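You operate a simulated robot arm through the tools that you are given. There is no shell and no other tool. Be economical: measure what you need, move in short steps, check, and stop when the job is done.

Carry out the task below with a simulated robot arm. There is one attempt and no reset: what you move stays moved.

## Task
Pull the stopper, fit the strainer and rinse the milk film off the small bowl.
Fine: stopper in the white dish, bowl drained, tap off.

The check looks at the end state, three seconds after you hand in, the way a careful person would. Anything else that was tipped, shoved, dropped, spilled or broken makes it a failure. Lids that push on must go on centred and level and be pressed home; caps that screw on are set level and turned clockwise until they are tight.

## Robot
A 6-joint arm with a two-finger parallel gripper, fixed in place. Base frame: the origin is at the foot of the arm, x ahead of it, y to its left, z up. Readings come in cm, degrees, newtons and seconds.
Its first joint turns from -66.0 to 66.0 degrees. Payload 2.7 kg.
The tool frame sits at the grasp point between the pads (the TCP): z along the fingers, y along the line on which they close. The tips reach 2.3 cm beyond it. The gripper opens to 9.4 cm. The fingers are 3.8 cm wide and 1 cm thick; the gripper's body (5.4 by 9.6 cm) begins 3.9 cm behind the TCP.
Orientation is told as [roll, pitch, yaw] about the base's x, y, z axes, in that order, counted from this pose: with the fingers straight down and closing along the base's y, the tool's x points along the base's -x, its y along +y and its z along -z.

## Interface
- The arm moves only by the tool nudge_tool. Its argument "increments" is one flat list of numbers, 7 for each row, row after row: the finger opening in cm, from 0 to 9.4, then the shift along the base's x, y, z in units of 250 mm (1.0 is 250 mm), then the turn, a rotation vector about the base's x, y, z in units of 180 degrees (1.0 is 180 degrees). In form: [fingers, x, y, z, wx, wy, wz, fingers, x, y, z, wx, wy, wz, ...]. A call has 1 to 8 rows; each row is the pose to reach, as a shift and turn from the pose commanded when the call began. A call with a number of a shift or a turn outside -1 to 1 is refused whole. Rows are played at 5 a second. More than 5 cm and 8.6 degrees between two rows, or a gripper value outside its range, and nothing of the call is played. Where a pose cannot be reached the arm comes as near as it can. A force on the tool above 40 N (or 10 N above the force at the start of the call, whichever is more), or a blocked arm, ends the call early, and 0.2 s more pass. Each finger travels about 4.5 cm/s and halts on what it meets, pressing with about 30 N; the grip force reading is that of the motor and also rises with nothing between the fingers. The clock runs only during rows and for 0.2 s after the last one: add rows that repeat a pose to give the fingers time. The reply holds the time, the measured pose of the TCP, the force on the tool along the base axes, the opening and the grip force, in the units named above and with some noise.
- Cameras (640 x 400 px; columns grow to the right, rows downward): "scene" is fixed at [8.5, -41.9, 140.91]; the picture's right is [0.69, -0.72, 0.00], its down [-0.39, -0.37, -0.84] and it looks along [0.61, 0.58, -0.54] (base axes); focal length 321 px, centre (320, 200). "wrist" rides on the gripper at [8.6, 1.6, -7.4] in the tool frame; the picture's right is [-0.18, 0.98, 0.00], its down [-0.58, -0.11, -0.81] and it looks along [-0.79, -0.15, 0.59] (tool axes); focal length 243 px, centre (320, 200). There is no depth. A picture from a camera that has moved, and an enlarged one, comes with that camera's place and axes in the base frame and with its lens. The place of the scene camera against the robot may be out by one fixed shift of up to 2.5 cm in any direction.
- get_image(camera): a new picture of that camera. It takes no simulated time.
- inspect(camera, box): a new picture of the part [left, top, right, bottom] of that camera's present view, enlarged. It takes no simulated time.
- job_done(): hands the job in; it is judged then, once.

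Go step by step. Nothing tells you positions but the pictures and the camera data: compare them with the known pose of the tool, close in by small moves and look again before you grip or let go. The budget is 120 turns and 64 pictures, counting those below and the enlarged ones. Unless the task says otherwise, let go and move clear before handing in, and close with one line.

The tools are called after "Call:" as name(argument=value, ...) on one line, values as JSON. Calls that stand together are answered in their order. nudge_tool: Moves the arm, as the interface text tells. Its arguments: {"type":"object","properties":{"increments":{"type":"array","items":{"type":"number"}}},"required":["increments"]} The other tools are called the same way: get_image (camera) takes a picture; inspect (camera, box) takes an enlarged picture of a part of a camera's view; job_done () hands the job in.

At the start:

```text
t: 0.0
tcp_pos: [36.88, -18.03, 116.77]
tcp_rot: [0.0, 0.1, 0.1]
force: [0.2, 0.1, -0.4]
grip_width: 9.41
grip_force: 0.1
```

scene: 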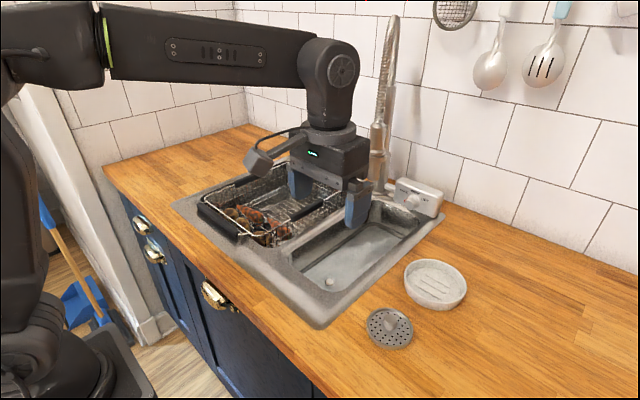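
wrist: 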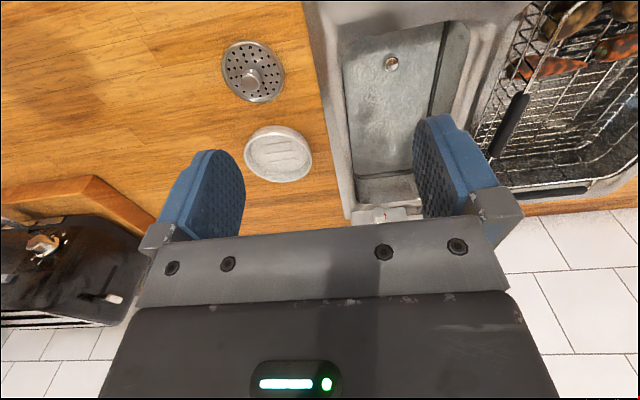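

The arm hangs over the sink; I see the strainer, a white dish, the tap and a basin, but no clear view of the bowl yet. I'll take enlarged views.

Call:
inspect(camera="scene", box=[160, 120, 480, 340])

Call:
inspect(camera="wrist", box=[300, 0, 640, 220])

Call:
inspect(camera="scene", box=[340, 0, 480, 230])

```text
1.82 times, centred on (320, 230) of scene
camera zoom: at [8.5, -41.9, 140.91], right [0.69, -0.72, 0.0], down [-0.39, -0.37, -0.84], along [0.61, 0.58, -0.54], focal length 584 px, centre (320, 146)
```

zoom: 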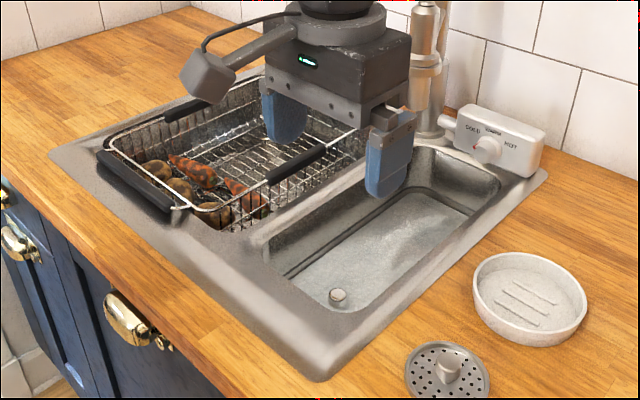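

```text
1.82 times, centred on (470, 110) of wrist
camera zoom: at [28.25, -16.46, 124.15], right [0.18, 0.98, 0.0], down [0.58, -0.11, 0.81], along [0.79, -0.15, -0.59], focal length 441 px, centre (47, 364)
```

zoom: 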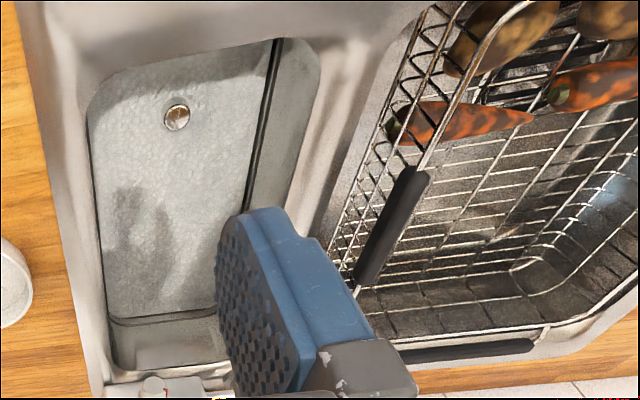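

```text
1.74 times, centred on (410, 115) of scene
camera zoom: at [8.5, -41.9, 140.91], right [0.69, -0.72, 0.0], down [-0.39, -0.37, -0.84], along [0.61, 0.58, -0.54], focal length 559 px, centre (164, 348)
```

zoom: 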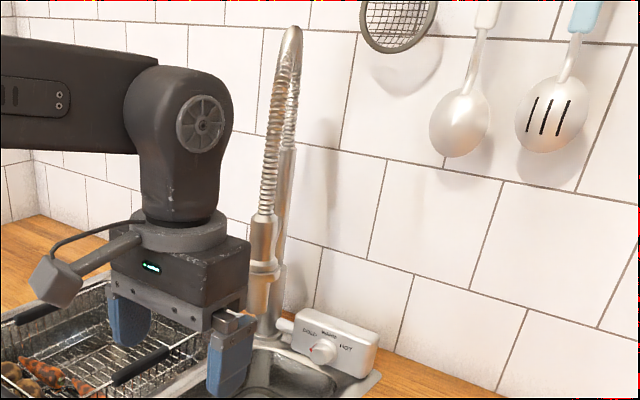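

The "small bowl" appears to be the small sink bowl, with its stopper at the drain. Triangulating the two pictures puts the counter near z≈95 and the bowl floor lower, so I'll move sideways to see the tap and get second views.

Call:
nudge_tool(increments=[9.4, -0.04, 0.18, 0, 0, 0, 0, 9.4, -0.08, 0.36, 0, 0, 0, 0, 9.4, -0.12, 0.54, 0, 0, 0, 0, 9.4, -0.16, 0.72, 0, 0, 0, 0, 9.4, -0.16, 0.8, 0, 0, 0, 0])

Call:
get_image(camera="scene")

Call:
get_image(camera="wrist")

```text
t: 1.2
tcp_pos: [33.11, 2.12, 116.61]
tcp_rot: [-0.1, 0.0, -0.1]
force: [0.6, -1.2, 0.5]
grip_width: 9.4
grip_force: 0.0
```

```text
58 pictures are left
```

scene: 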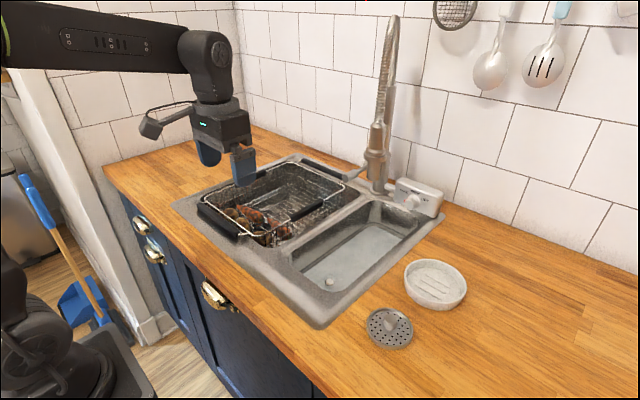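

```text
57 pictures are left
camera wrist: at [24.48, 3.54, 124.05], right [0.18, 0.98, 0.0], down [0.58, -0.11, 0.81], along [0.79, -0.15, -0.59], focal length 243 px, centre (320, 200)
```

wrist: 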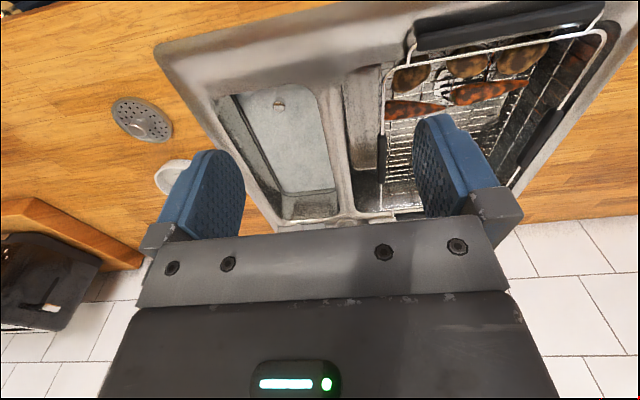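

The two wrist views put the strainer near (42,-28) at z≈91 and the stopper near (48,-8.7) at z≈83. Now closer looks at the tap and bowl.

Call:
inspect(camera="scene", box=[350, 130, 470, 230])

Call:
inspect(camera="scene", box=[280, 190, 480, 360])

Call:
inspect(camera="wrist", box=[80, 60, 440, 240])

```text
4.00 times, centred on (410, 180) of scene
camera zoom: at [8.5, -41.9, 140.91], right [0.69, -0.72, 0.0], down [-0.39, -0.37, -0.84], along [0.61, 0.58, -0.54], focal length 1285 px, centre (-40, 280)
```

zoom: 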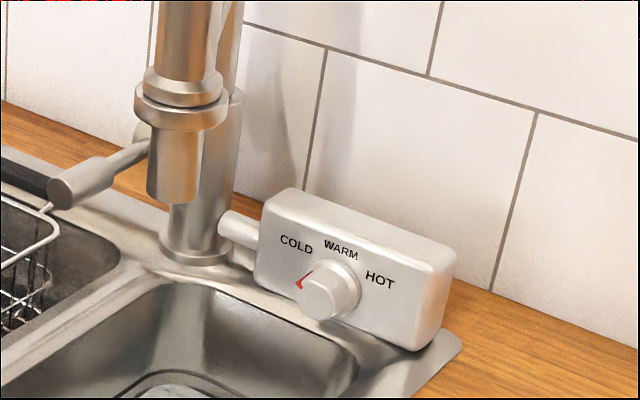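

```text
2.35 times, centred on (380, 275) of scene
camera zoom: at [8.5, -41.9, 140.91], right [0.69, -0.72, 0.0], down [-0.39, -0.37, -0.84], along [0.61, 0.58, -0.54], focal length 756 px, centre (179, 24)
```

zoom: 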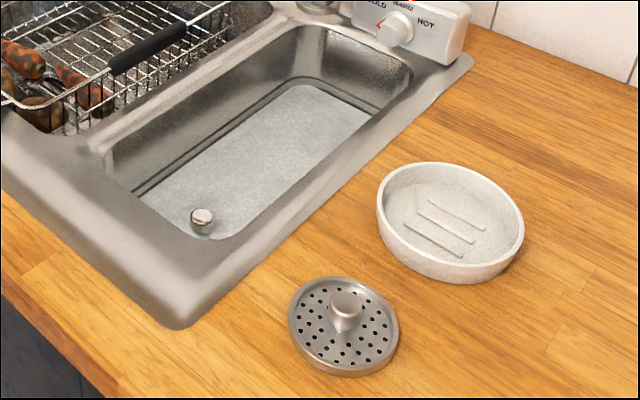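

```text
1.78 times, centred on (260, 150) of wrist
camera zoom: at [24.48, 3.54, 124.05], right [0.18, 0.98, 0.0], down [0.58, -0.11, 0.81], along [0.79, -0.15, -0.59], focal length 431 px, centre (427, 289)
```

zoom: 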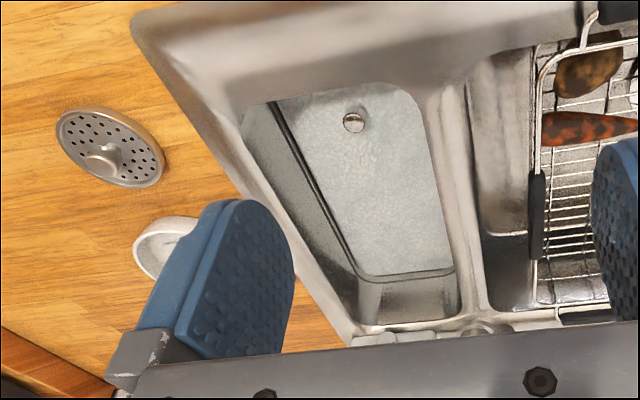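

The tap has a side lever, a spout and a temperature knob on cold. I'll tilt the tool forward to get a look at the tap with the wrist camera.

Call:
nudge_tool(increments=[9.4, 0, -0.12, 0, 0, -0.045, 0, 9.4, 0.04, -0.24, 0, 0, -0.09, 0, 9.4, 0.08, -0.36, 0, 0, -0.135, 0, 9.4, 0.12, -0.48, 0, 0, -0.18, 0, 9.4, 0.16, -0.48, 0, 0, -0.22, 0])

Call:
get_image(camera="wrist")

```text
t: 2.4
tcp_pos: [36.83, -9.92, 116.78]
tcp_rot: [0.0, -39.9, -0.1]
force: [0.1, 0.1, 0.3]
grip_width: 9.42
grip_force: 0.0
```

```text
53 pictures are left
camera wrist: at [25.51, -8.46, 117.04], right [0.14, 0.98, 0.12], down [-0.07, -0.11, 0.99], along [0.99, -0.15, 0.05], focal length 243 px, centre (320, 200)
```

wrist: 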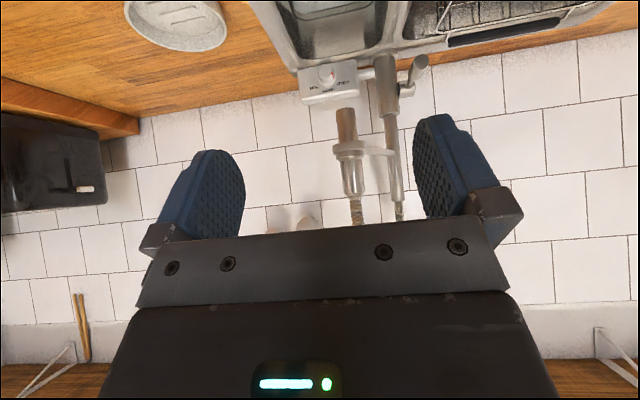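

The tap is clearly visible here (image upside down); enlarging.

Call:
inspect(camera="wrist", box=[270, 0, 470, 125])

Call:
inspect(camera="wrist", box=[280, 80, 480, 230])

```text
3.20 times, centred on (370, 62) of wrist
camera zoom: at [25.51, -8.46, 117.04], right [0.14, 0.98, 0.12], down [-0.07, -0.11, 0.99], along [0.99, -0.15, 0.05], focal length 776 px, centre (160, 640)
```

zoom: 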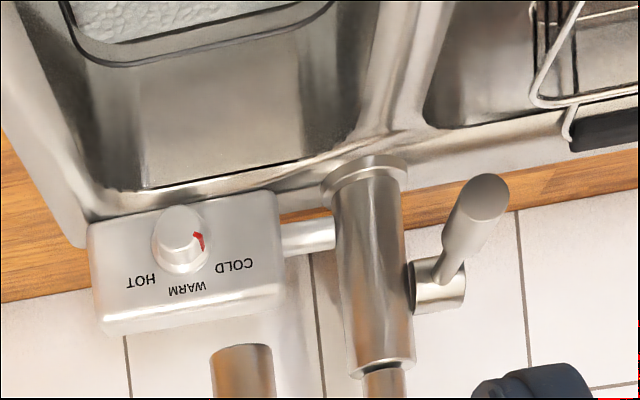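

```text
2.67 times, centred on (380, 155) of wrist
camera zoom: at [25.51, -8.46, 117.04], right [0.14, 0.98, 0.12], down [-0.07, -0.11, 0.99], along [0.99, -0.15, 0.05], focal length 647 px, centre (160, 320)
```

zoom: 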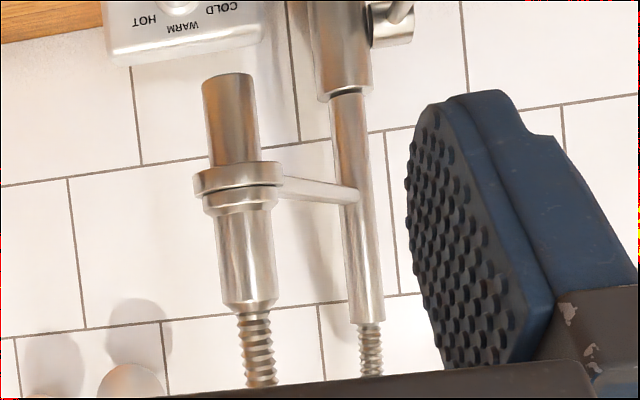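

Tap geometry: lever hub ≈(78.5,4,99), lever tip ≈(70,5,98), outlet ≈(62.6,-8.5,106), already over the small bowl. The wrist camera would hit the front rim if I reach down as is, so I'll straighten up and yaw 180° to have the camera over the bowl.

Call:
nudge_tool(increments=[9.4, 0, 0, 0, 0, 0.045, 0, 9.4, 0, 0, 0, 0, 0.09, 0, 9.4, 0, 0, 0, 0, 0.135, 0, 9.4, 0, 0, 0, 0, 0.18, 0, 9.4, 0, 0, 0, 0, 0.2217, 0])

Call:
nudge_tool(increments=[9.4, 0, 0, 0, 0, 0, 0.045, 9.4, 0, 0, 0, 0, 0, 0.09, 9.4, 0, 0, 0, 0, 0, 0.135, 9.4, 0, 0, 0, 0, 0, 0.18, 9.4, 0, 0, 0, 0, 0, 0.225, 9.4, 0, 0, 0, 0, 0, 0.27, 9.4, 0, 0, 0, 0, 0, 0.315, 9.4, 0, 0, 0, 0, 0, 0.36])

Call:
nudge_tool(increments=[9.4, 0, 0, 0, 0, 0, 0.045, 9.4, 0, 0, 0, 0, 0, 0.09, 9.4, 0, 0, 0, 0, 0, 0.135, 9.4, 0, 0, 0, 0, 0, 0.18, 9.4, 0, 0, 0, 0, 0, 0.225, 9.4, 0, 0, 0, 0, 0, 0.27, 9.4, 0, 0, 0, 0, 0, 0.315, 9.4, 0, 0, 0, 0, 0, 0.36])

Call:
nudge_tool(increments=[9.4, 0, 0, 0, 0, 0, 0.045, 9.4, 0, 0, 0, 0, 0, 0.09, 9.4, 0, 0, 0, 0, 0, 0.135, 9.4, 0, 0, 0, 0, 0, 0.18, 9.4, 0, 0, 0, 0, 0, 0.225, 9.4, 0, 0, 0, 0, 0, 0.27, 9.4, 0, 0, 0, 0, 0, 0.28])

```text
t: 3.6
tcp_pos: [36.74, -9.86, 116.69]
tcp_rot: [0.0, 0.4, -0.1]
force: [0.1, 0.0, 0.4]
grip_width: 9.38
grip_force: 0.0
```

```text
t: 5.4
tcp_pos: [36.9, -9.97, 116.8]
tcp_rot: [0.0, 0.3, 65.0]
force: [0.0, 0.2, 0.5]
grip_width: 9.4
grip_force: 0.1
```

```text
t: 7.2
tcp_pos: [36.96, -9.97, 116.69]
tcp_rot: [0.1, 0.2, 129.8]
force: [0.2, 0.9, -1.0]
grip_width: 9.4
grip_force: 0.0
```

```text
t: 8.8
tcp_pos: [36.7, -1.58, 116.14]
tcp_rot: [1.1, 0.5, 178.5]
force: [0.6, 0.3, -0.7]
grip_width: 9.4
grip_force: 0.1
out of reach, approached as far as the arm can: row 5, 6, 7
```

The last joint stops near +180°, and going the other way suits the negative-y side better. I'll turn back and go to -180° instead.

Call:
nudge_tool(increments=[9.4, 0, 0, 0, 0, 0, -0.045, 9.4, 0, 0, 0, 0, 0, -0.09, 9.4, 0, 0, 0, 0, 0, -0.135, 9.4, 0, 0, 0, 0, 0, -0.18, 9.4, 0, 0, 0, 0, 0, -0.225, 9.4, 0, 0, 0, 0, 0, -0.27, 9.4, 0, 0, 0, 0, 0, -0.315, 9.4, 0, 0, 0, 0, 0, -0.36])

Call:
nudge_tool(increments=[9.4, 0, 0, 0, 0, 0, -0.045, 9.4, 0, 0, 0, 0, 0, -0.09, 9.4, 0, 0, 0, 0, 0, -0.135, 9.4, 0, 0, 0, 0, 0, -0.18, 9.4, 0, 0, 0, 0, 0, -0.225, 9.4, 0, 0, 0, 0, 0, -0.27, 9.4, 0, 0, 0, 0, 0, -0.315, 9.4, 0, 0, 0, 0, 0, -0.36])

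Call:
nudge_tool(increments=[9.4, 0, 0, 0, 0, 0, -0.045, 9.4, 0, 0, 0, 0, 0, -0.09, 9.4, 0, 0, 0, 0, 0, -0.135, 9.4, 0, 0, 0, 0, 0, -0.18, 9.4, 0, 0, 0, 0, 0, -0.225, 9.4, 0, 0, 0, 0, 0, -0.27])

```text
t: 10.6
tcp_pos: [36.46, -1.48, 116.08]
tcp_rot: [0.0, 0.3, 114.9]
force: [-0.8, 0.0, 0.0]
grip_width: 9.41
grip_force: 0.2
```

```text
t: 12.4
tcp_pos: [36.57, -1.3, 116.19]
tcp_rot: [0.1, 0.3, 50.1]
force: [-0.4, 0.7, 0.1]
grip_width: 9.41
grip_force: 0.0
```

```text
t: 13.8
tcp_pos: [36.58, -1.39, 116.08]
tcp_rot: [0.0, 0.4, 1.5]
force: [0.4, -0.7, -0.8]
grip_width: 9.4
grip_force: 0.0
```

Back at yaw 0 with the arm clear; continuing to -180° while shifting over the bowl's y.

Call:
nudge_tool(increments=[9.4, 0, -0.04, 0, 0, 0, -0.045, 9.4, 0, -0.08, 0, 0, 0, -0.09, 9.4, 0, -0.12, 0, 0, 0, -0.135, 9.4, 0, -0.16, 0, 0, 0, -0.18, 9.4, 0, -0.2, 0, 0, 0, -0.225, 9.4, 0, -0.24, 0, 0, 0, -0.27, 9.4, 0, -0.28, 0, 0, 0, -0.315, 9.4, 0, -0.3, 0, 0, 0, -0.36])

Call:
nudge_tool(increments=[9.4, 0, 0, 0, 0, 0, -0.045, 9.4, 0, 0, 0, 0, 0, -0.09, 9.4, 0, 0, 0, 0, 0, -0.135, 9.4, 0, 0, 0, 0, 0, -0.18, 9.4, 0, 0, 0, 0, 0, -0.225, 9.4, 0, 0, 0, 0, 0, -0.27, 9.4, 0, 0, 0, 0, 0, -0.315, 9.4, 0, 0, 0, 0, 0, -0.36])

Call:
nudge_tool(increments=[9.4, 0, 0, 0, 0, 0, -0.045, 9.4, 0, 0, 0, 0, 0, -0.09, 9.4, 0, 0, 0, 0, 0, -0.135, 9.4, 0, 0, 0, 0, 0, -0.18, 9.4, 0, 0, 0, 0, 0, -0.225, 9.4, 0, 0, 0, 0, 0, -0.27, 9.4, 0, 0, 0, 0, 0, -0.288])

Call:
get_image(camera="wrist")

Call:
get_image(camera="scene")

```text
t: 15.6
tcp_pos: [36.45, -8.99, 116.16]
tcp_rot: [0.0, 0.3, -63.2]
force: [0.8, -0.1, -0.8]
grip_width: 9.4
grip_force: 0.0
```

```text
t: 17.4
tcp_pos: [36.62, -9.04, 116.12]
tcp_rot: [0.0, 0.2, -128.0]
force: [-0.1, -0.9, 0.5]
grip_width: 9.39
grip_force: 0.1
```

```text
t: 19.0
tcp_pos: [36.38, -9.31, 116.02]
tcp_rot: [-0.3, 0.3, -179.6]
force: [-0.1, -0.7, 0.0]
grip_width: 9.38
grip_force: 0.1
```

```text
50 pictures are left
camera wrist: at [45.09, -10.99, 123.56], right [-0.18, -0.98, 0.0], down [-0.59, 0.1, 0.8], along [-0.79, 0.14, -0.6], focal length 243 px, centre (320, 200)
```

wrist: 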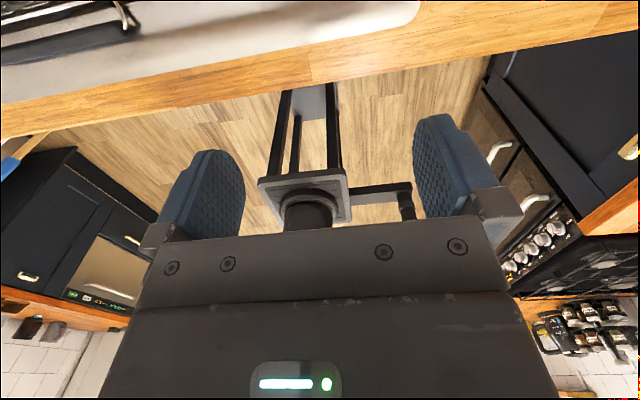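

```text
49 pictures are left
```

scene: 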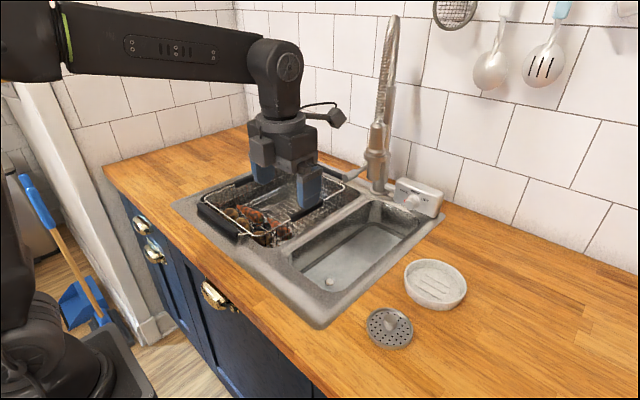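

The camera now faces the robot and the tool is clear. Moving over the front part of the bowl, below spout-conflict range, then looking.

Call:
nudge_tool(increments=[9.4, 0.1, 0.02, -0.12, 0, 0, 0, 9.4, 0.2, 0.02, -0.24, 0, 0, 0, 8, 0.28, 0.02, -0.36, 0, 0, 0, 7, 0.345, 0.02, -0.48, 0, 0, 0, 6, 0.345, 0.02, -0.6, 0, 0, 0, 5, 0.345, 0.02, -0.72, 0, 0, 0])

Call:
get_image(camera="wrist")

Call:
get_image(camera="scene")

```text
t: 20.4
tcp_pos: [44.83, -9.71, 98.01]
tcp_rot: [-0.5, 0.3, -179.2]
force: [-1.0, 0.2, -0.3]
grip_width: 5.03
grip_force: 0.1
out of reach, approached as far as the arm can: row 1, 2, 3, 4, 5, 6
```

```text
48 pictures are left
camera wrist: at [53.45, -11.45, 105.54], right [-0.17, -0.99, -0.01], down [-0.59, 0.09, 0.8], along [-0.79, 0.14, -0.6], focal length 243 px, centre (320, 200)
```

wrist: 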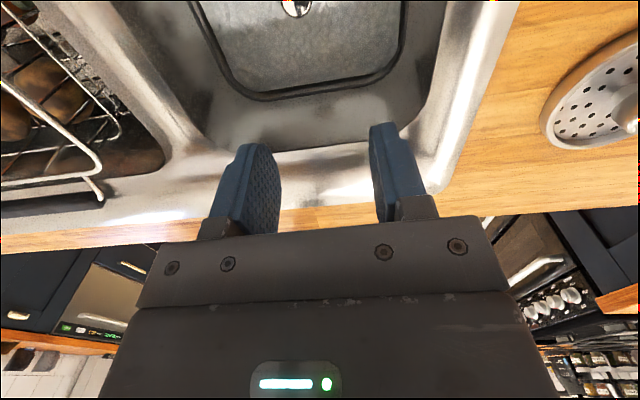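

```text
47 pictures are left
```

scene: 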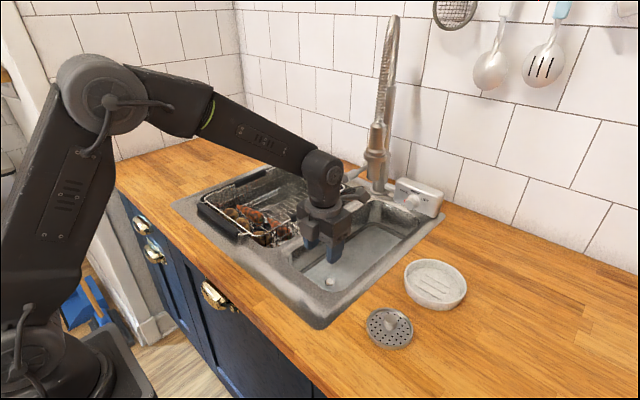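

The stopper computes again to about (48.1,-8.6). Easing the yaw slightly off its limit, centring in y and lowering to just inside the rim.

Call:
nudge_tool(increments=[5, 0, 0.02, -0.05, 0, 0, 0.02, 5, 0.02, 0.045, -0.12, 0, 0, 0.03, 5, 0.04, 0.045, -0.2, 0, 0, 0.03, 5, 0.04, 0.045, -0.26, 0, 0, 0.03])

Call:
get_image(camera="wrist")

Call:
inspect(camera="scene", box=[250, 130, 450, 300])

```text
t: 21.4
tcp_pos: [46.01, -8.62, 91.46]
tcp_rot: [-0.1, 0.2, -174.2]
force: [-0.7, 0.0, -0.7]
grip_width: 4.98
grip_force: 0.1
```

```text
46 pictures are left
camera wrist: at [54.71, -9.5, 99.05], right [-0.08, -1.0, 0.0], down [-0.59, 0.05, 0.8], along [-0.8, 0.07, -0.6], focal length 243 px, centre (320, 200)
```

wrist: 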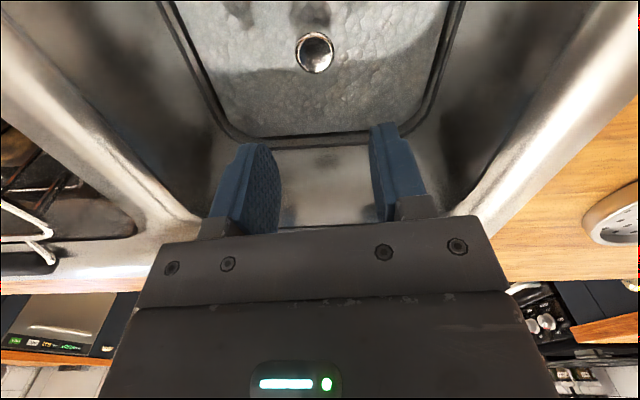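

```text
2.35 times, centred on (350, 215) of scene
camera zoom: at [8.5, -41.9, 140.91], right [0.69, -0.72, 0.0], down [-0.39, -0.37, -0.84], along [0.61, 0.58, -0.54], focal length 756 px, centre (249, 165)
```

zoom: 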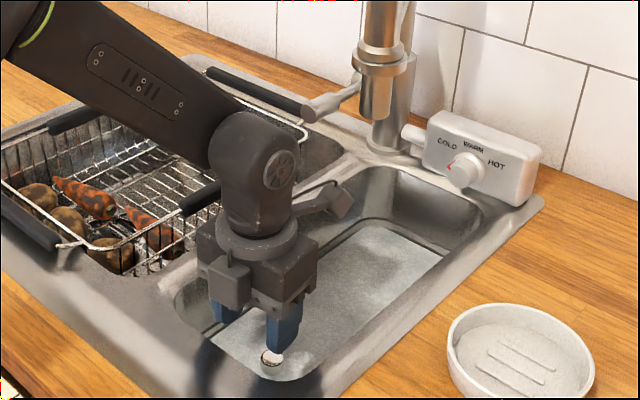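

The stopper knob is dead ahead, about 2 cm across, near (48,-8.65). Moving over it and lowering partway.

Call:
nudge_tool(increments=[5, 0.04, 0, -0.05, 0, 0, 0, 5, 0.08, 0, -0.1, 0, 0, 0, 5, 0.08, 0, -0.18, 0, 0, 0])

Call:
get_image(camera="wrist")

Call:
inspect(camera="scene", box=[290, 200, 400, 310])

```text
t: 22.2
tcp_pos: [48.05, -8.48, 86.97]
tcp_rot: [0.0, 0.4, -174.3]
force: [0.9, -0.5, -0.8]
grip_width: 4.97
grip_force: 0.1
```

```text
44 pictures are left
camera wrist: at [56.7, -9.37, 94.5], right [-0.08, -1.0, 0.0], down [-0.59, 0.05, 0.8], along [-0.8, 0.07, -0.6], focal length 243 px, centre (320, 200)
```

wrist: 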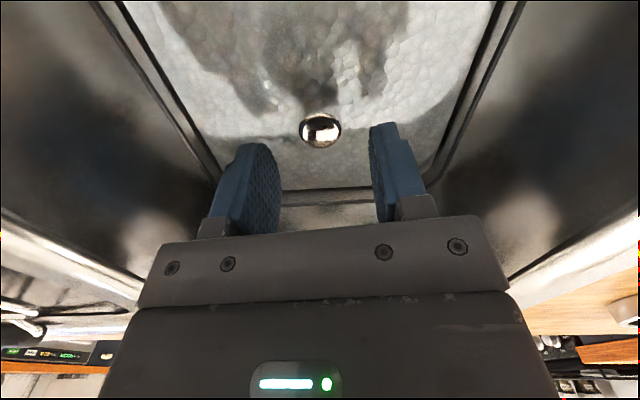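

```text
3.64 times, centred on (345, 255) of scene
camera zoom: at [8.5, -41.9, 140.91], right [0.69, -0.72, 0.0], down [-0.39, -0.37, -0.84], along [0.61, 0.58, -0.54], focal length 1168 px, centre (229, 0)
```

zoom: 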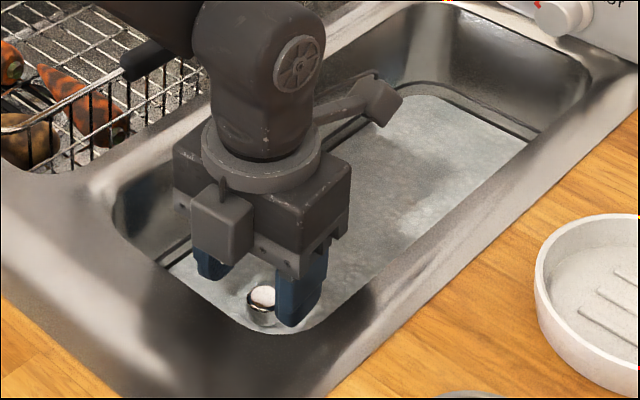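

Knob top is at about (48.5,-8.65,83.7). Descending to z≈83 and gripping it.

Call:
nudge_tool(increments=[5, 0.018, -0.006, -0.05, 0, 0, 0, 5, 0.018, -0.006, -0.1, 0, 0, 0, 5, 0.018, -0.006, -0.14, 0, 0, 0, 5, 0.018, -0.006, -0.155, 0, 0, 0])

Call:
nudge_tool(increments=[2, 0, 0, 0, 0, 0, 0, 0.5, 0, 0, 0, 0, 0, 0, 0, 0, 0, 0, 0, 0, 0, 0, 0, 0, 0, 0, 0, 0])

Call:
get_image(camera="wrist")

```text
t: 23.3
tcp_pos: [48.59, -8.67, 83.59]
tcp_rot: [-0.1, 0.5, -174.3]
force: [-5.2, 2.4, 9.3]
grip_width: 4.99
grip_force: 0.1
stopped in row 4: the force on the tool passed its limit (the readings are from after the stop); the commanded pose is now the measured one
```

```text
t: 24.3
tcp_pos: [48.76, -8.54, 83.57]
tcp_rot: [0.0, 0.7, -174.2]
force: [3.1, 7.3, 14.2]
grip_width: 2.26
grip_force: 29.6
```

```text
42 pictures are left
camera wrist: at [57.37, -9.46, 91.14], right [-0.08, -1.0, 0.0], down [-0.6, 0.05, 0.8], along [-0.8, 0.07, -0.6], focal length 243 px, centre (320, 200)
```

wrist: 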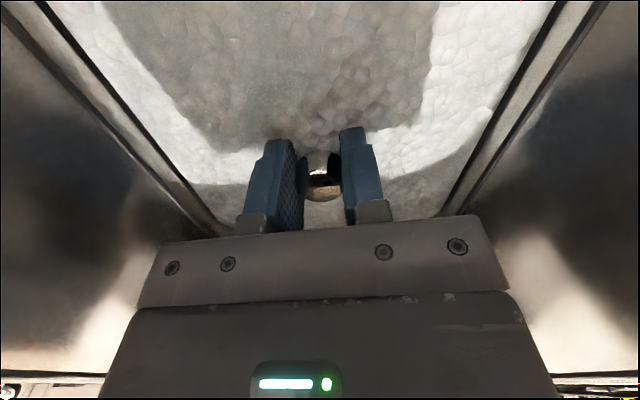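

The knob is gripped (2.26 cm). Lifting it straight up.

Call:
nudge_tool(increments=[0, 0, 0, 0.02, 0, 0, 0, 0, 0, 0, 0.04, 0, 0, 0, 0, 0, 0, 0.08, 0, 0, 0, 0, 0, 0, 0.16, 0, 0, 0, 0, 0, 0, 0.24, 0, 0, 0, 0, 0, 0, 0.32, 0, 0, 0])

Call:
get_image(camera="wrist")

Call:
inspect(camera="scene", box=[270, 150, 430, 310])

```text
t: 25.7
tcp_pos: [48.56, -8.7, 91.58]
tcp_rot: [0.0, 0.5, -174.2]
force: [-0.9, 0.1, -0.5]
grip_width: 2.32
grip_force: 30.0
```

```text
41 pictures are left
camera wrist: at [57.29, -9.7, 99.1], right [-0.08, -1.0, 0.0], down [-0.6, 0.05, 0.8], along [-0.8, 0.07, -0.6], focal length 243 px, centre (320, 200)
```

wrist: 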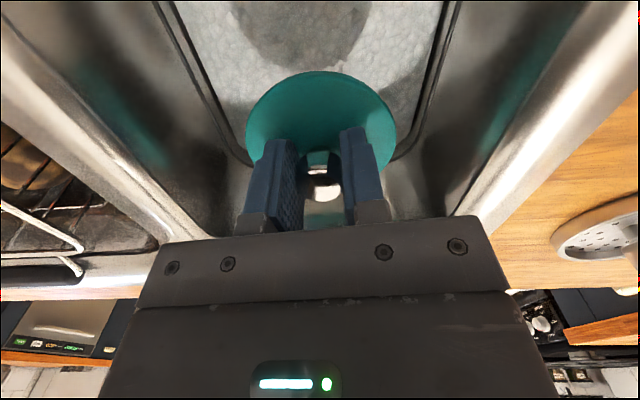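

```text
2.50 times, centred on (350, 230) of scene
camera zoom: at [8.5, -41.9, 140.91], right [0.69, -0.72, 0.0], down [-0.39, -0.37, -0.84], along [0.61, 0.58, -0.54], focal length 803 px, centre (245, 125)
```

zoom: 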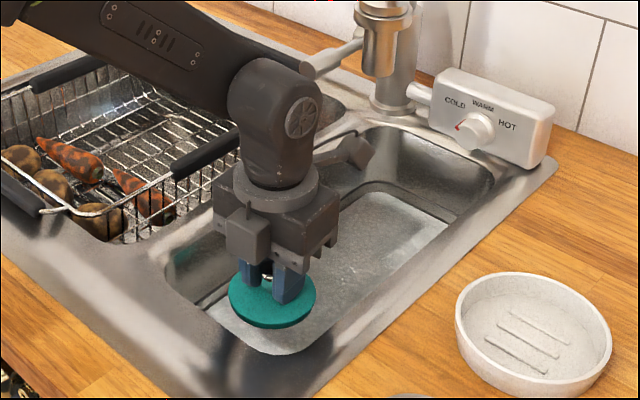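

The stopper is out and held level. Raising it clear of the rim, then carrying it over the dish at about (55.5,-29.3).

Call:
nudge_tool(increments=[0, -0.06, -0.08, 0.06, 0, 0, 0, 0, -0.06, -0.1, 0.22, 0, 0, 0, 0, -0.06, -0.1, 0.38, 0, 0, 0, 0, -0.06, -0.27, 0.42, 0, 0, 0, 0, -0.02, -0.45, 0.42, 0, 0, 0, 0, 0.07, -0.6, 0.42, 0, 0, 0, 0, 0.15, -0.75, 0.42, 0, 0, 0, 0, 0.27, -0.824, 0.42, 0, 0, 0])

Call:
get_image(camera="wrist")

Call:
get_image(camera="scene")

```text
t: 27.5
tcp_pos: [55.07, -29.38, 102.24]
tcp_rot: [-0.1, 0.4, -174.3]
force: [-0.4, -0.5, 0.3]
grip_width: 2.3
grip_force: 30.0
```

```text
39 pictures are left
camera wrist: at [63.88, -30.22, 109.73], right [-0.08, -1.0, 0.0], down [-0.6, 0.05, 0.8], along [-0.8, 0.07, -0.6], focal length 243 px, centre (320, 200)
```

wrist: 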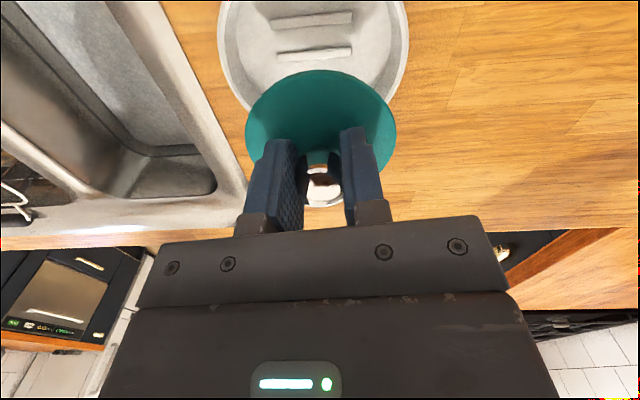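

```text
38 pictures are left
```

scene: 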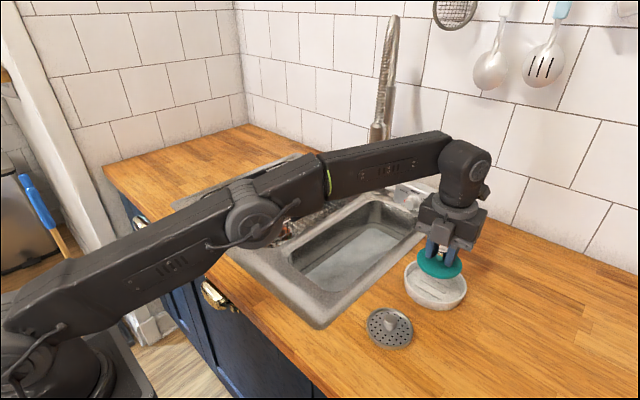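

The dish is only a bit wider than the stopper disc, so I want a precise alignment before lowering.

Call:
inspect(camera="scene", box=[380, 210, 500, 320])

Call:
inspect(camera="wrist", box=[180, 0, 460, 220])

```text
3.64 times, centred on (440, 265) of scene
camera zoom: at [8.5, -41.9, 140.91], right [0.69, -0.72, 0.0], down [-0.39, -0.37, -0.84], along [0.61, 0.58, -0.54], focal length 1168 px, centre (-116, -36)
```

zoom: 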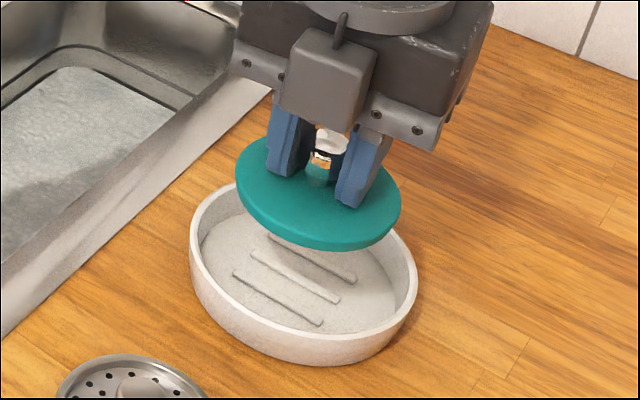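

```text
1.82 times, centred on (320, 110) of wrist
camera zoom: at [63.88, -30.22, 109.73], right [-0.08, -1.0, 0.0], down [-0.6, 0.05, 0.8], along [-0.8, 0.07, -0.6], focal length 441 px, centre (320, 364)
```

zoom: 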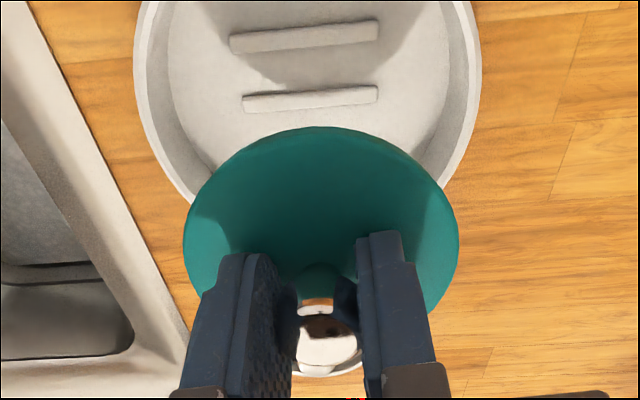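

Both cameras agree on the dish centre at about (56.5,-29.2), floor z≈91.2. Shifting there and lowering partway.

Call:
nudge_tool(increments=[0, 0.03, 0.004, 0, 0, 0, 0, 0, 0.058, 0.006, -0.04, 0, 0, 0, 0, 0.058, 0.006, -0.1, 0, 0, 0, 0, 0.058, 0.006, -0.15, 0, 0, 0])

Call:
inspect(camera="scene", box=[380, 210, 500, 320])

Call:
inspect(camera="wrist", box=[180, 0, 460, 220])

```text
t: 28.5
tcp_pos: [56.65, -29.09, 98.18]
tcp_rot: [0.0, 0.5, -174.2]
force: [0.6, -0.1, -0.7]
grip_width: 2.26
grip_force: 30.0
out of reach, approached as far as the arm can: row 1, 2
```

```text
3.64 times, centred on (440, 265) of scene
camera zoom: at [8.5, -41.9, 140.91], right [0.69, -0.72, 0.0], down [-0.39, -0.37, -0.84], along [0.61, 0.58, -0.54], focal length 1168 px, centre (-116, -36)
```

zoom: 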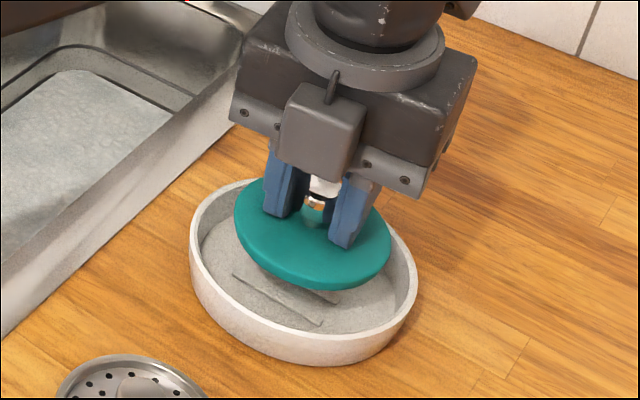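

```text
1.82 times, centred on (320, 110) of wrist
camera zoom: at [65.34, -30.03, 105.71], right [-0.08, -1.0, 0.0], down [-0.6, 0.05, 0.8], along [-0.8, 0.07, -0.6], focal length 441 px, centre (320, 364)
```

zoom: 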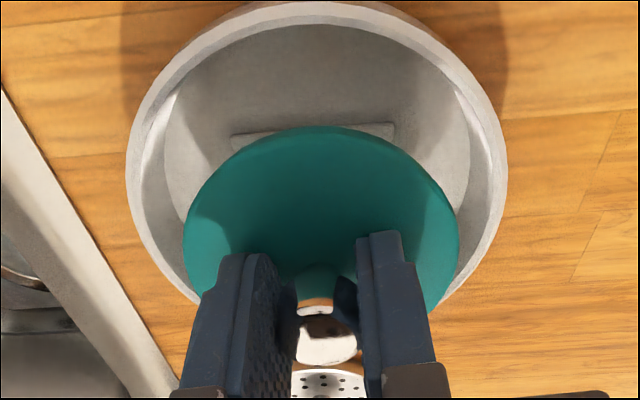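

Well centred over the dish. Lowering gently until contact.

Call:
nudge_tool(increments=[0, 0, 0, -0.04, 0, 0, 0, 0, 0, 0, -0.08, 0, 0, 0, 0, 0, 0, -0.096, 0, 0, 0])

Call:
inspect(camera="scene", box=[380, 210, 500, 320])

```text
t: 29.3
tcp_pos: [56.98, -28.92, 95.82]
tcp_rot: [0.0, 0.4, -174.2]
force: [0.3, 0.6, 0.0]
grip_width: 2.28
grip_force: 29.7
```

```text
3.64 times, centred on (440, 265) of scene
camera zoom: at [8.5, -41.9, 140.91], right [0.69, -0.72, 0.0], down [-0.39, -0.37, -0.84], along [0.61, 0.58, -0.54], focal length 1168 px, centre (-116, -36)
```

zoom: 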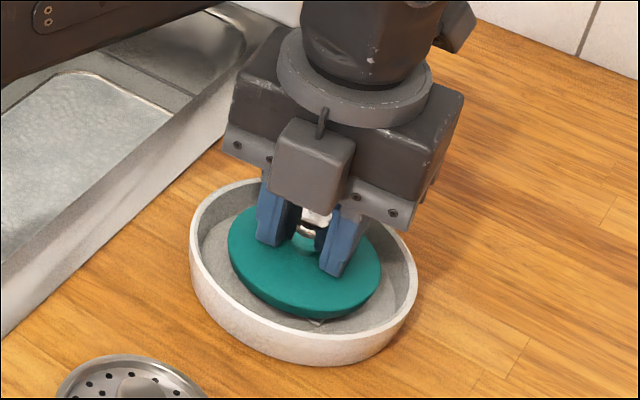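

Nearly there; continuing down in small steps.

Call:
nudge_tool(increments=[0, -0.012, -0.006, -0.016, 0, 0, 0, 0, -0.012, -0.006, -0.028, 0, 0, 0, 0, -0.012, -0.006, -0.04, 0, 0, 0])

Call:
inspect(camera="scene", box=[380, 210, 500, 320])

```text
t: 30.1
tcp_pos: [56.92, -29.39, 95.06]
tcp_rot: [0.0, 0.6, -174.3]
force: [-2.4, 2.5, 5.4]
grip_width: 2.24
grip_force: 29.8
out of reach, approached as far as the arm can: row 2, 3
```

```text
3.64 times, centred on (440, 265) of scene
camera zoom: at [8.49, -41.89, 140.91], right [0.69, -0.72, 0.0], down [-0.39, -0.37, -0.84], along [0.61, 0.58, -0.54], focal length 1168 px, centre (-116, -36)
```

zoom: 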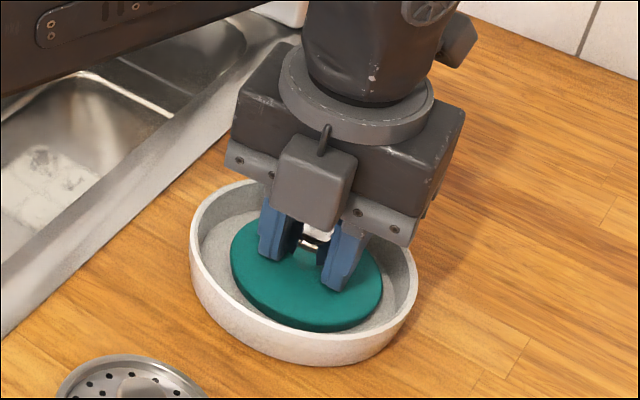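

The stopper rests inside the dish. Releasing and lifting off.

Call:
nudge_tool(increments=[3, 0, 0, 0, 0, 0, 0, 4.5, 0, 0, 0, 0, 0, 0, 4.5, 0, 0, 0, 0, 0, 0, 4.5, 0, 0, 0.04, 0, 0, 0, 4.5, 0, 0, 0.12, 0, 0, 0, 4.5, -0.04, 0, 0.24, 0, 0, 0, 4.5, -0.1, 0, 0.3, 0, 0, 0])

Call:
get_image(camera="wrist")

Call:
inspect(camera="scene", box=[270, 190, 480, 350])

```text
t: 31.7
tcp_pos: [55.11, -29.84, 102.55]
tcp_rot: [0.0, 0.4, -174.3]
force: [0.2, -0.6, 0.2]
grip_width: 4.49
grip_force: 0.1
out of reach, approached as far as the arm can: row 5, 7
```

```text
31 pictures are left
camera wrist: at [63.8, -30.73, 110.12], right [-0.08, -1.0, 0.0], down [-0.6, 0.05, 0.8], along [-0.8, 0.07, -0.6], focal length 243 px, centre (320, 200)
```

wrist: 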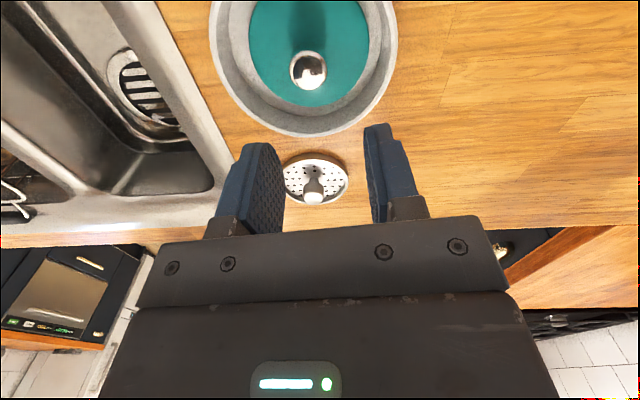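

```text
2.50 times, centred on (375, 270) of scene
camera zoom: at [8.5, -41.9, 140.91], right [0.69, -0.72, 0.0], down [-0.39, -0.37, -0.84], along [0.61, 0.58, -0.54], focal length 803 px, centre (182, 25)
```

zoom: 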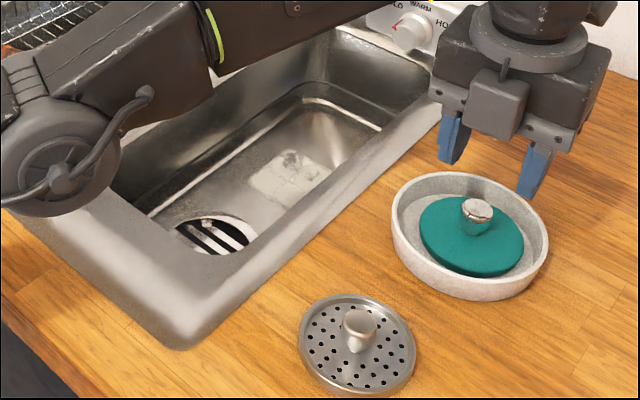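

Stopper is in the dish, the bowl has drained, and a milk patch remains on its floor. Next: the strainer at about (42.2,-28.4); moving above it.

Call:
nudge_tool(increments=[4.5, -0.16, 0.02, 0.02, 0, 0, 0, 4.5, -0.32, 0.04, 0.02, 0, 0, 0, 4.5, -0.48, 0.058, 0, 0, 0, 0, 4.5, -0.515, 0.058, -0.12, 0, 0, 0])

Call:
get_image(camera="wrist")

Call:
inspect(camera="scene", box=[320, 240, 460, 370])

```text
t: 32.7
tcp_pos: [41.75, -28.33, 99.57]
tcp_rot: [0.2, 0.6, -174.2]
force: [-0.4, -0.8, 0.5]
grip_width: 4.47
grip_force: 0.0
```

```text
29 pictures are left
camera wrist: at [50.56, -29.17, 107.09], right [-0.08, -1.0, 0.0], down [-0.6, 0.05, 0.8], along [-0.8, 0.07, -0.6], focal length 243 px, centre (320, 200)
```

wrist: 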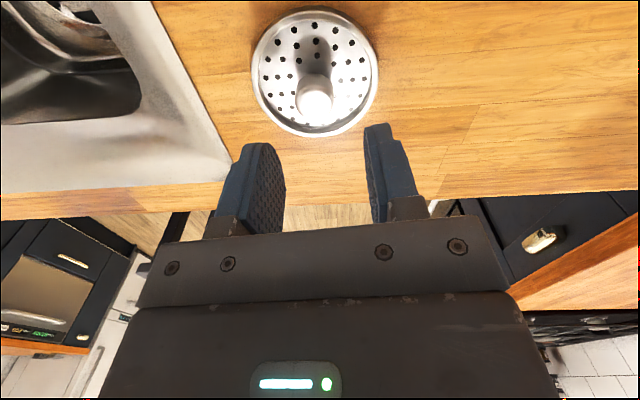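

```text
3.08 times, centred on (390, 305) of scene
camera zoom: at [8.5, -41.9, 140.91], right [0.69, -0.72, 0.0], down [-0.39, -0.37, -0.84], along [0.61, 0.58, -0.54], focal length 988 px, centre (105, -123)
```

zoom: 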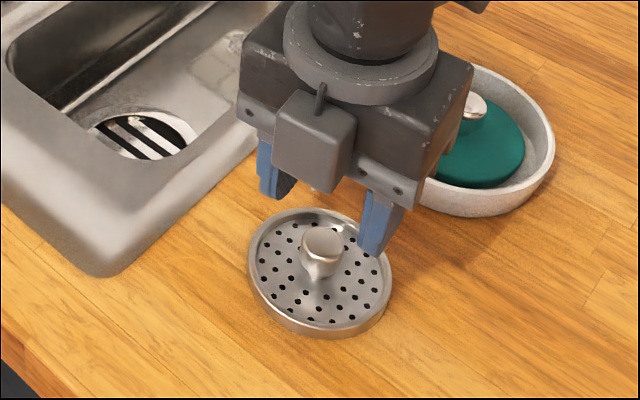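

Strainer knob at about (42.7,-28.2). Centring and lowering around it.

Call:
nudge_tool(increments=[4.5, 0.038, 0.005, -0.06, 0, 0, 0, 4.5, 0.038, 0.005, -0.14, 0, 0, 0, 4.5, 0.038, 0.005, -0.2, 0, 0, 0, 4.5, 0.038, 0.005, -0.215, 0, 0, 0])

Call:
get_image(camera="wrist")

```text
t: 33.7
tcp_pos: [42.98, -28.15, 94.34]
tcp_rot: [0.0, 0.5, -174.2]
force: [0.8, 1.1, 1.3]
grip_width: 4.49
grip_force: 0.1
```

```text
27 pictures are left
camera wrist: at [51.67, -29.06, 101.81], right [-0.08, -1.0, 0.0], down [-0.6, 0.05, 0.8], along [-0.8, 0.07, -0.6], focal length 243 px, centre (320, 200)
```

wrist: 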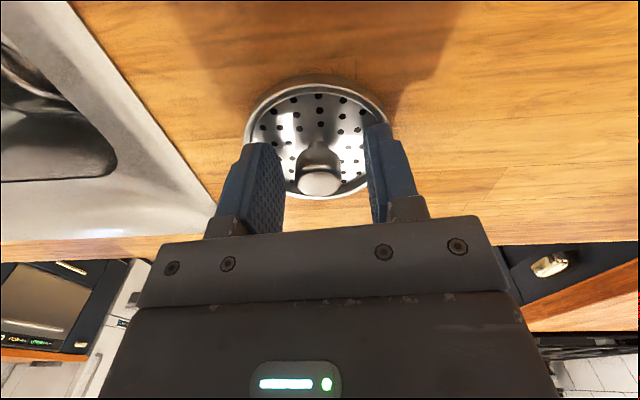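

The knob sits between the pads. Lowering a touch and closing.

Call:
nudge_tool(increments=[4.5, 0, 0, -0.014, 0, 0, 0, 4.5, 0, 0, -0.022, 0, 0, 0])

Call:
nudge_tool(increments=[2, 0, 0, 0, 0, 0, 0, 0.5, 0, 0, 0, 0, 0, 0, 0, 0, 0, 0, 0, 0, 0, 0, 0, 0, 0, 0, 0, 0])

Call:
nudge_tool(increments=[0, 0, 0, 0.04, 0, 0, 0, 0, 0, 0, 0.12, 0, 0, 0, 0, 0, 0, 0.24, 0, 0, 0, 0, 0, 0, 0.36, 0, 0, 0])

Call:
get_image(camera="wrist")

Call:
inspect(camera="scene", box=[320, 200, 460, 340])

```text
t: 34.3
tcp_pos: [43.07, -28.35, 94.15]
tcp_rot: [0.3, 0.8, -174.2]
force: [-11.0, 7.8, 37.7]
grip_width: 4.48
grip_force: 0.0
```

```text
t: 35.3
tcp_pos: [43.07, -28.26, 93.89]
tcp_rot: [0.1, 0.6, -174.2]
force: [3.0, -2.1, 22.8]
grip_width: 2.35
grip_force: 29.7
```

```text
t: 36.3
tcp_pos: [43.03, -28.2, 102.63]
tcp_rot: [0.0, 0.4, -174.2]
force: [0.6, -0.4, -0.5]
grip_width: 2.26
grip_force: 29.9
```

```text
26 pictures are left
camera wrist: at [51.66, -29.12, 110.12], right [-0.08, -1.0, 0.0], down [-0.6, 0.05, 0.8], along [-0.8, 0.07, -0.6], focal length 243 px, centre (320, 200)
```

wrist: 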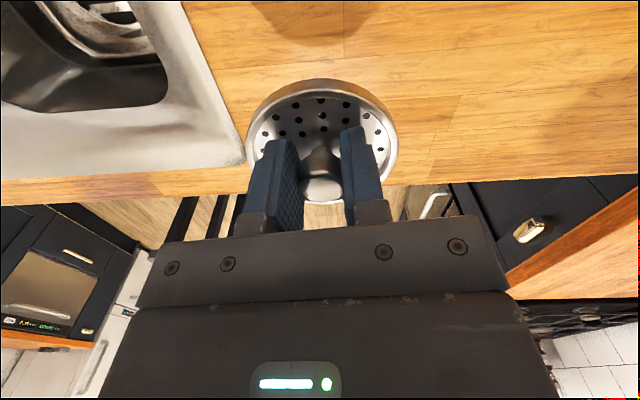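

```text
2.86 times, centred on (390, 270) of scene
camera zoom: at [8.5, -41.9, 140.91], right [0.69, -0.72, 0.0], down [-0.39, -0.37, -0.84], along [0.61, 0.58, -0.54], focal length 918 px, centre (120, 0)
```

zoom: 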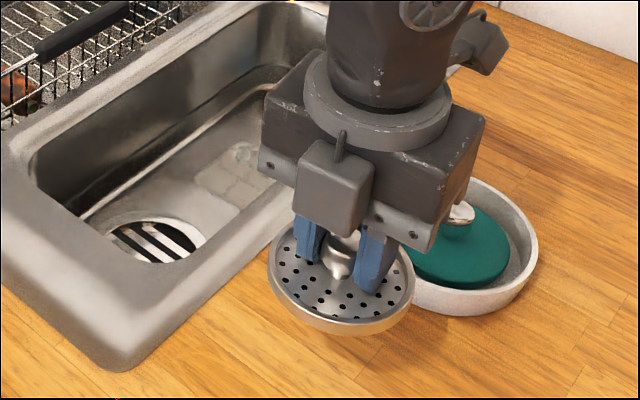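

The strainer is held level. Carrying it to the front of the bowl and lowering below the spout level before sliding over the drain.

Call:
nudge_tool(increments=[0, 0.03, 0.18, 0, 0, 0, 0, 0, 0.06, 0.36, 0, 0, 0, 0, 0, 0.1, 0.54, 0, 0, 0, 0, 0, 0.13, 0.71, 0, 0, 0, 0, 0, 0.13, 0.71, -0.14, 0, 0, 0, 0, 0.13, 0.72, -0.28, 0, 0, 0, 0, 0.13, 0.74, -0.4, 0, 0, 0])

Call:
get_image(camera="wrist")

```text
t: 37.9
tcp_pos: [46.06, -9.72, 92.64]
tcp_rot: [0.0, 0.4, -174.2]
force: [-0.4, 0.0, -0.4]
grip_width: 2.26
grip_force: 30.3
```

```text
24 pictures are left
camera wrist: at [54.77, -10.61, 100.11], right [-0.08, -1.0, 0.0], down [-0.6, 0.05, 0.8], along [-0.8, 0.07, -0.6], focal length 243 px, centre (320, 200)
```

wrist: 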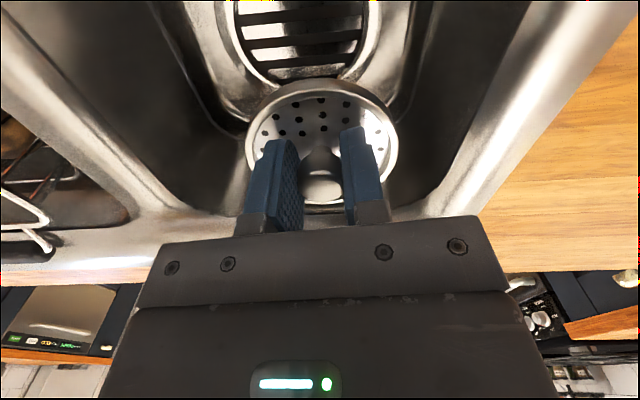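

The drain centre reads (48.8,-8.7), agreeing with the stopper's grasp point. Moving over it and lowering to z≈87.

Call:
nudge_tool(increments=[0, 0.05, 0.03, -0.04, 0, 0, 0, 0, 0.106, 0.042, -0.1, 0, 0, 0, 0, 0.106, 0.042, -0.2, 0, 0, 0])

Call:
inspect(camera="wrist", box=[180, 0, 460, 220])

Call:
inspect(camera="scene", box=[280, 200, 400, 310])

```text
t: 38.7
tcp_pos: [48.71, -8.64, 87.45]
tcp_rot: [-0.1, 0.5, -174.2]
force: [-0.9, 0.1, -1.3]
grip_width: 2.27
grip_force: 30.5
```

```text
1.82 times, centred on (320, 110) of wrist
camera zoom: at [57.45, -9.62, 94.98], right [-0.08, -1.0, 0.0], down [-0.6, 0.05, 0.8], along [-0.8, 0.07, -0.6], focal length 441 px, centre (320, 364)
```

zoom: 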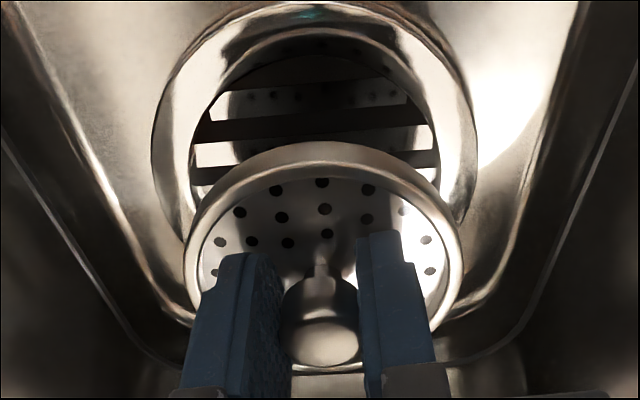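

```text
3.64 times, centred on (340, 255) of scene
camera zoom: at [8.5, -41.9, 140.91], right [0.69, -0.72, 0.0], down [-0.39, -0.37, -0.84], along [0.61, 0.58, -0.54], focal length 1168 px, centre (247, 0)
```

zoom: 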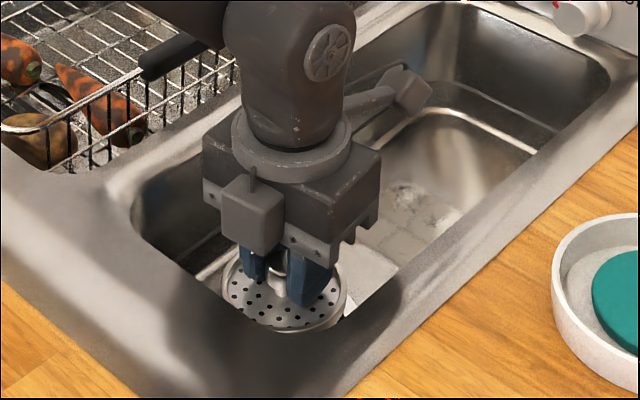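

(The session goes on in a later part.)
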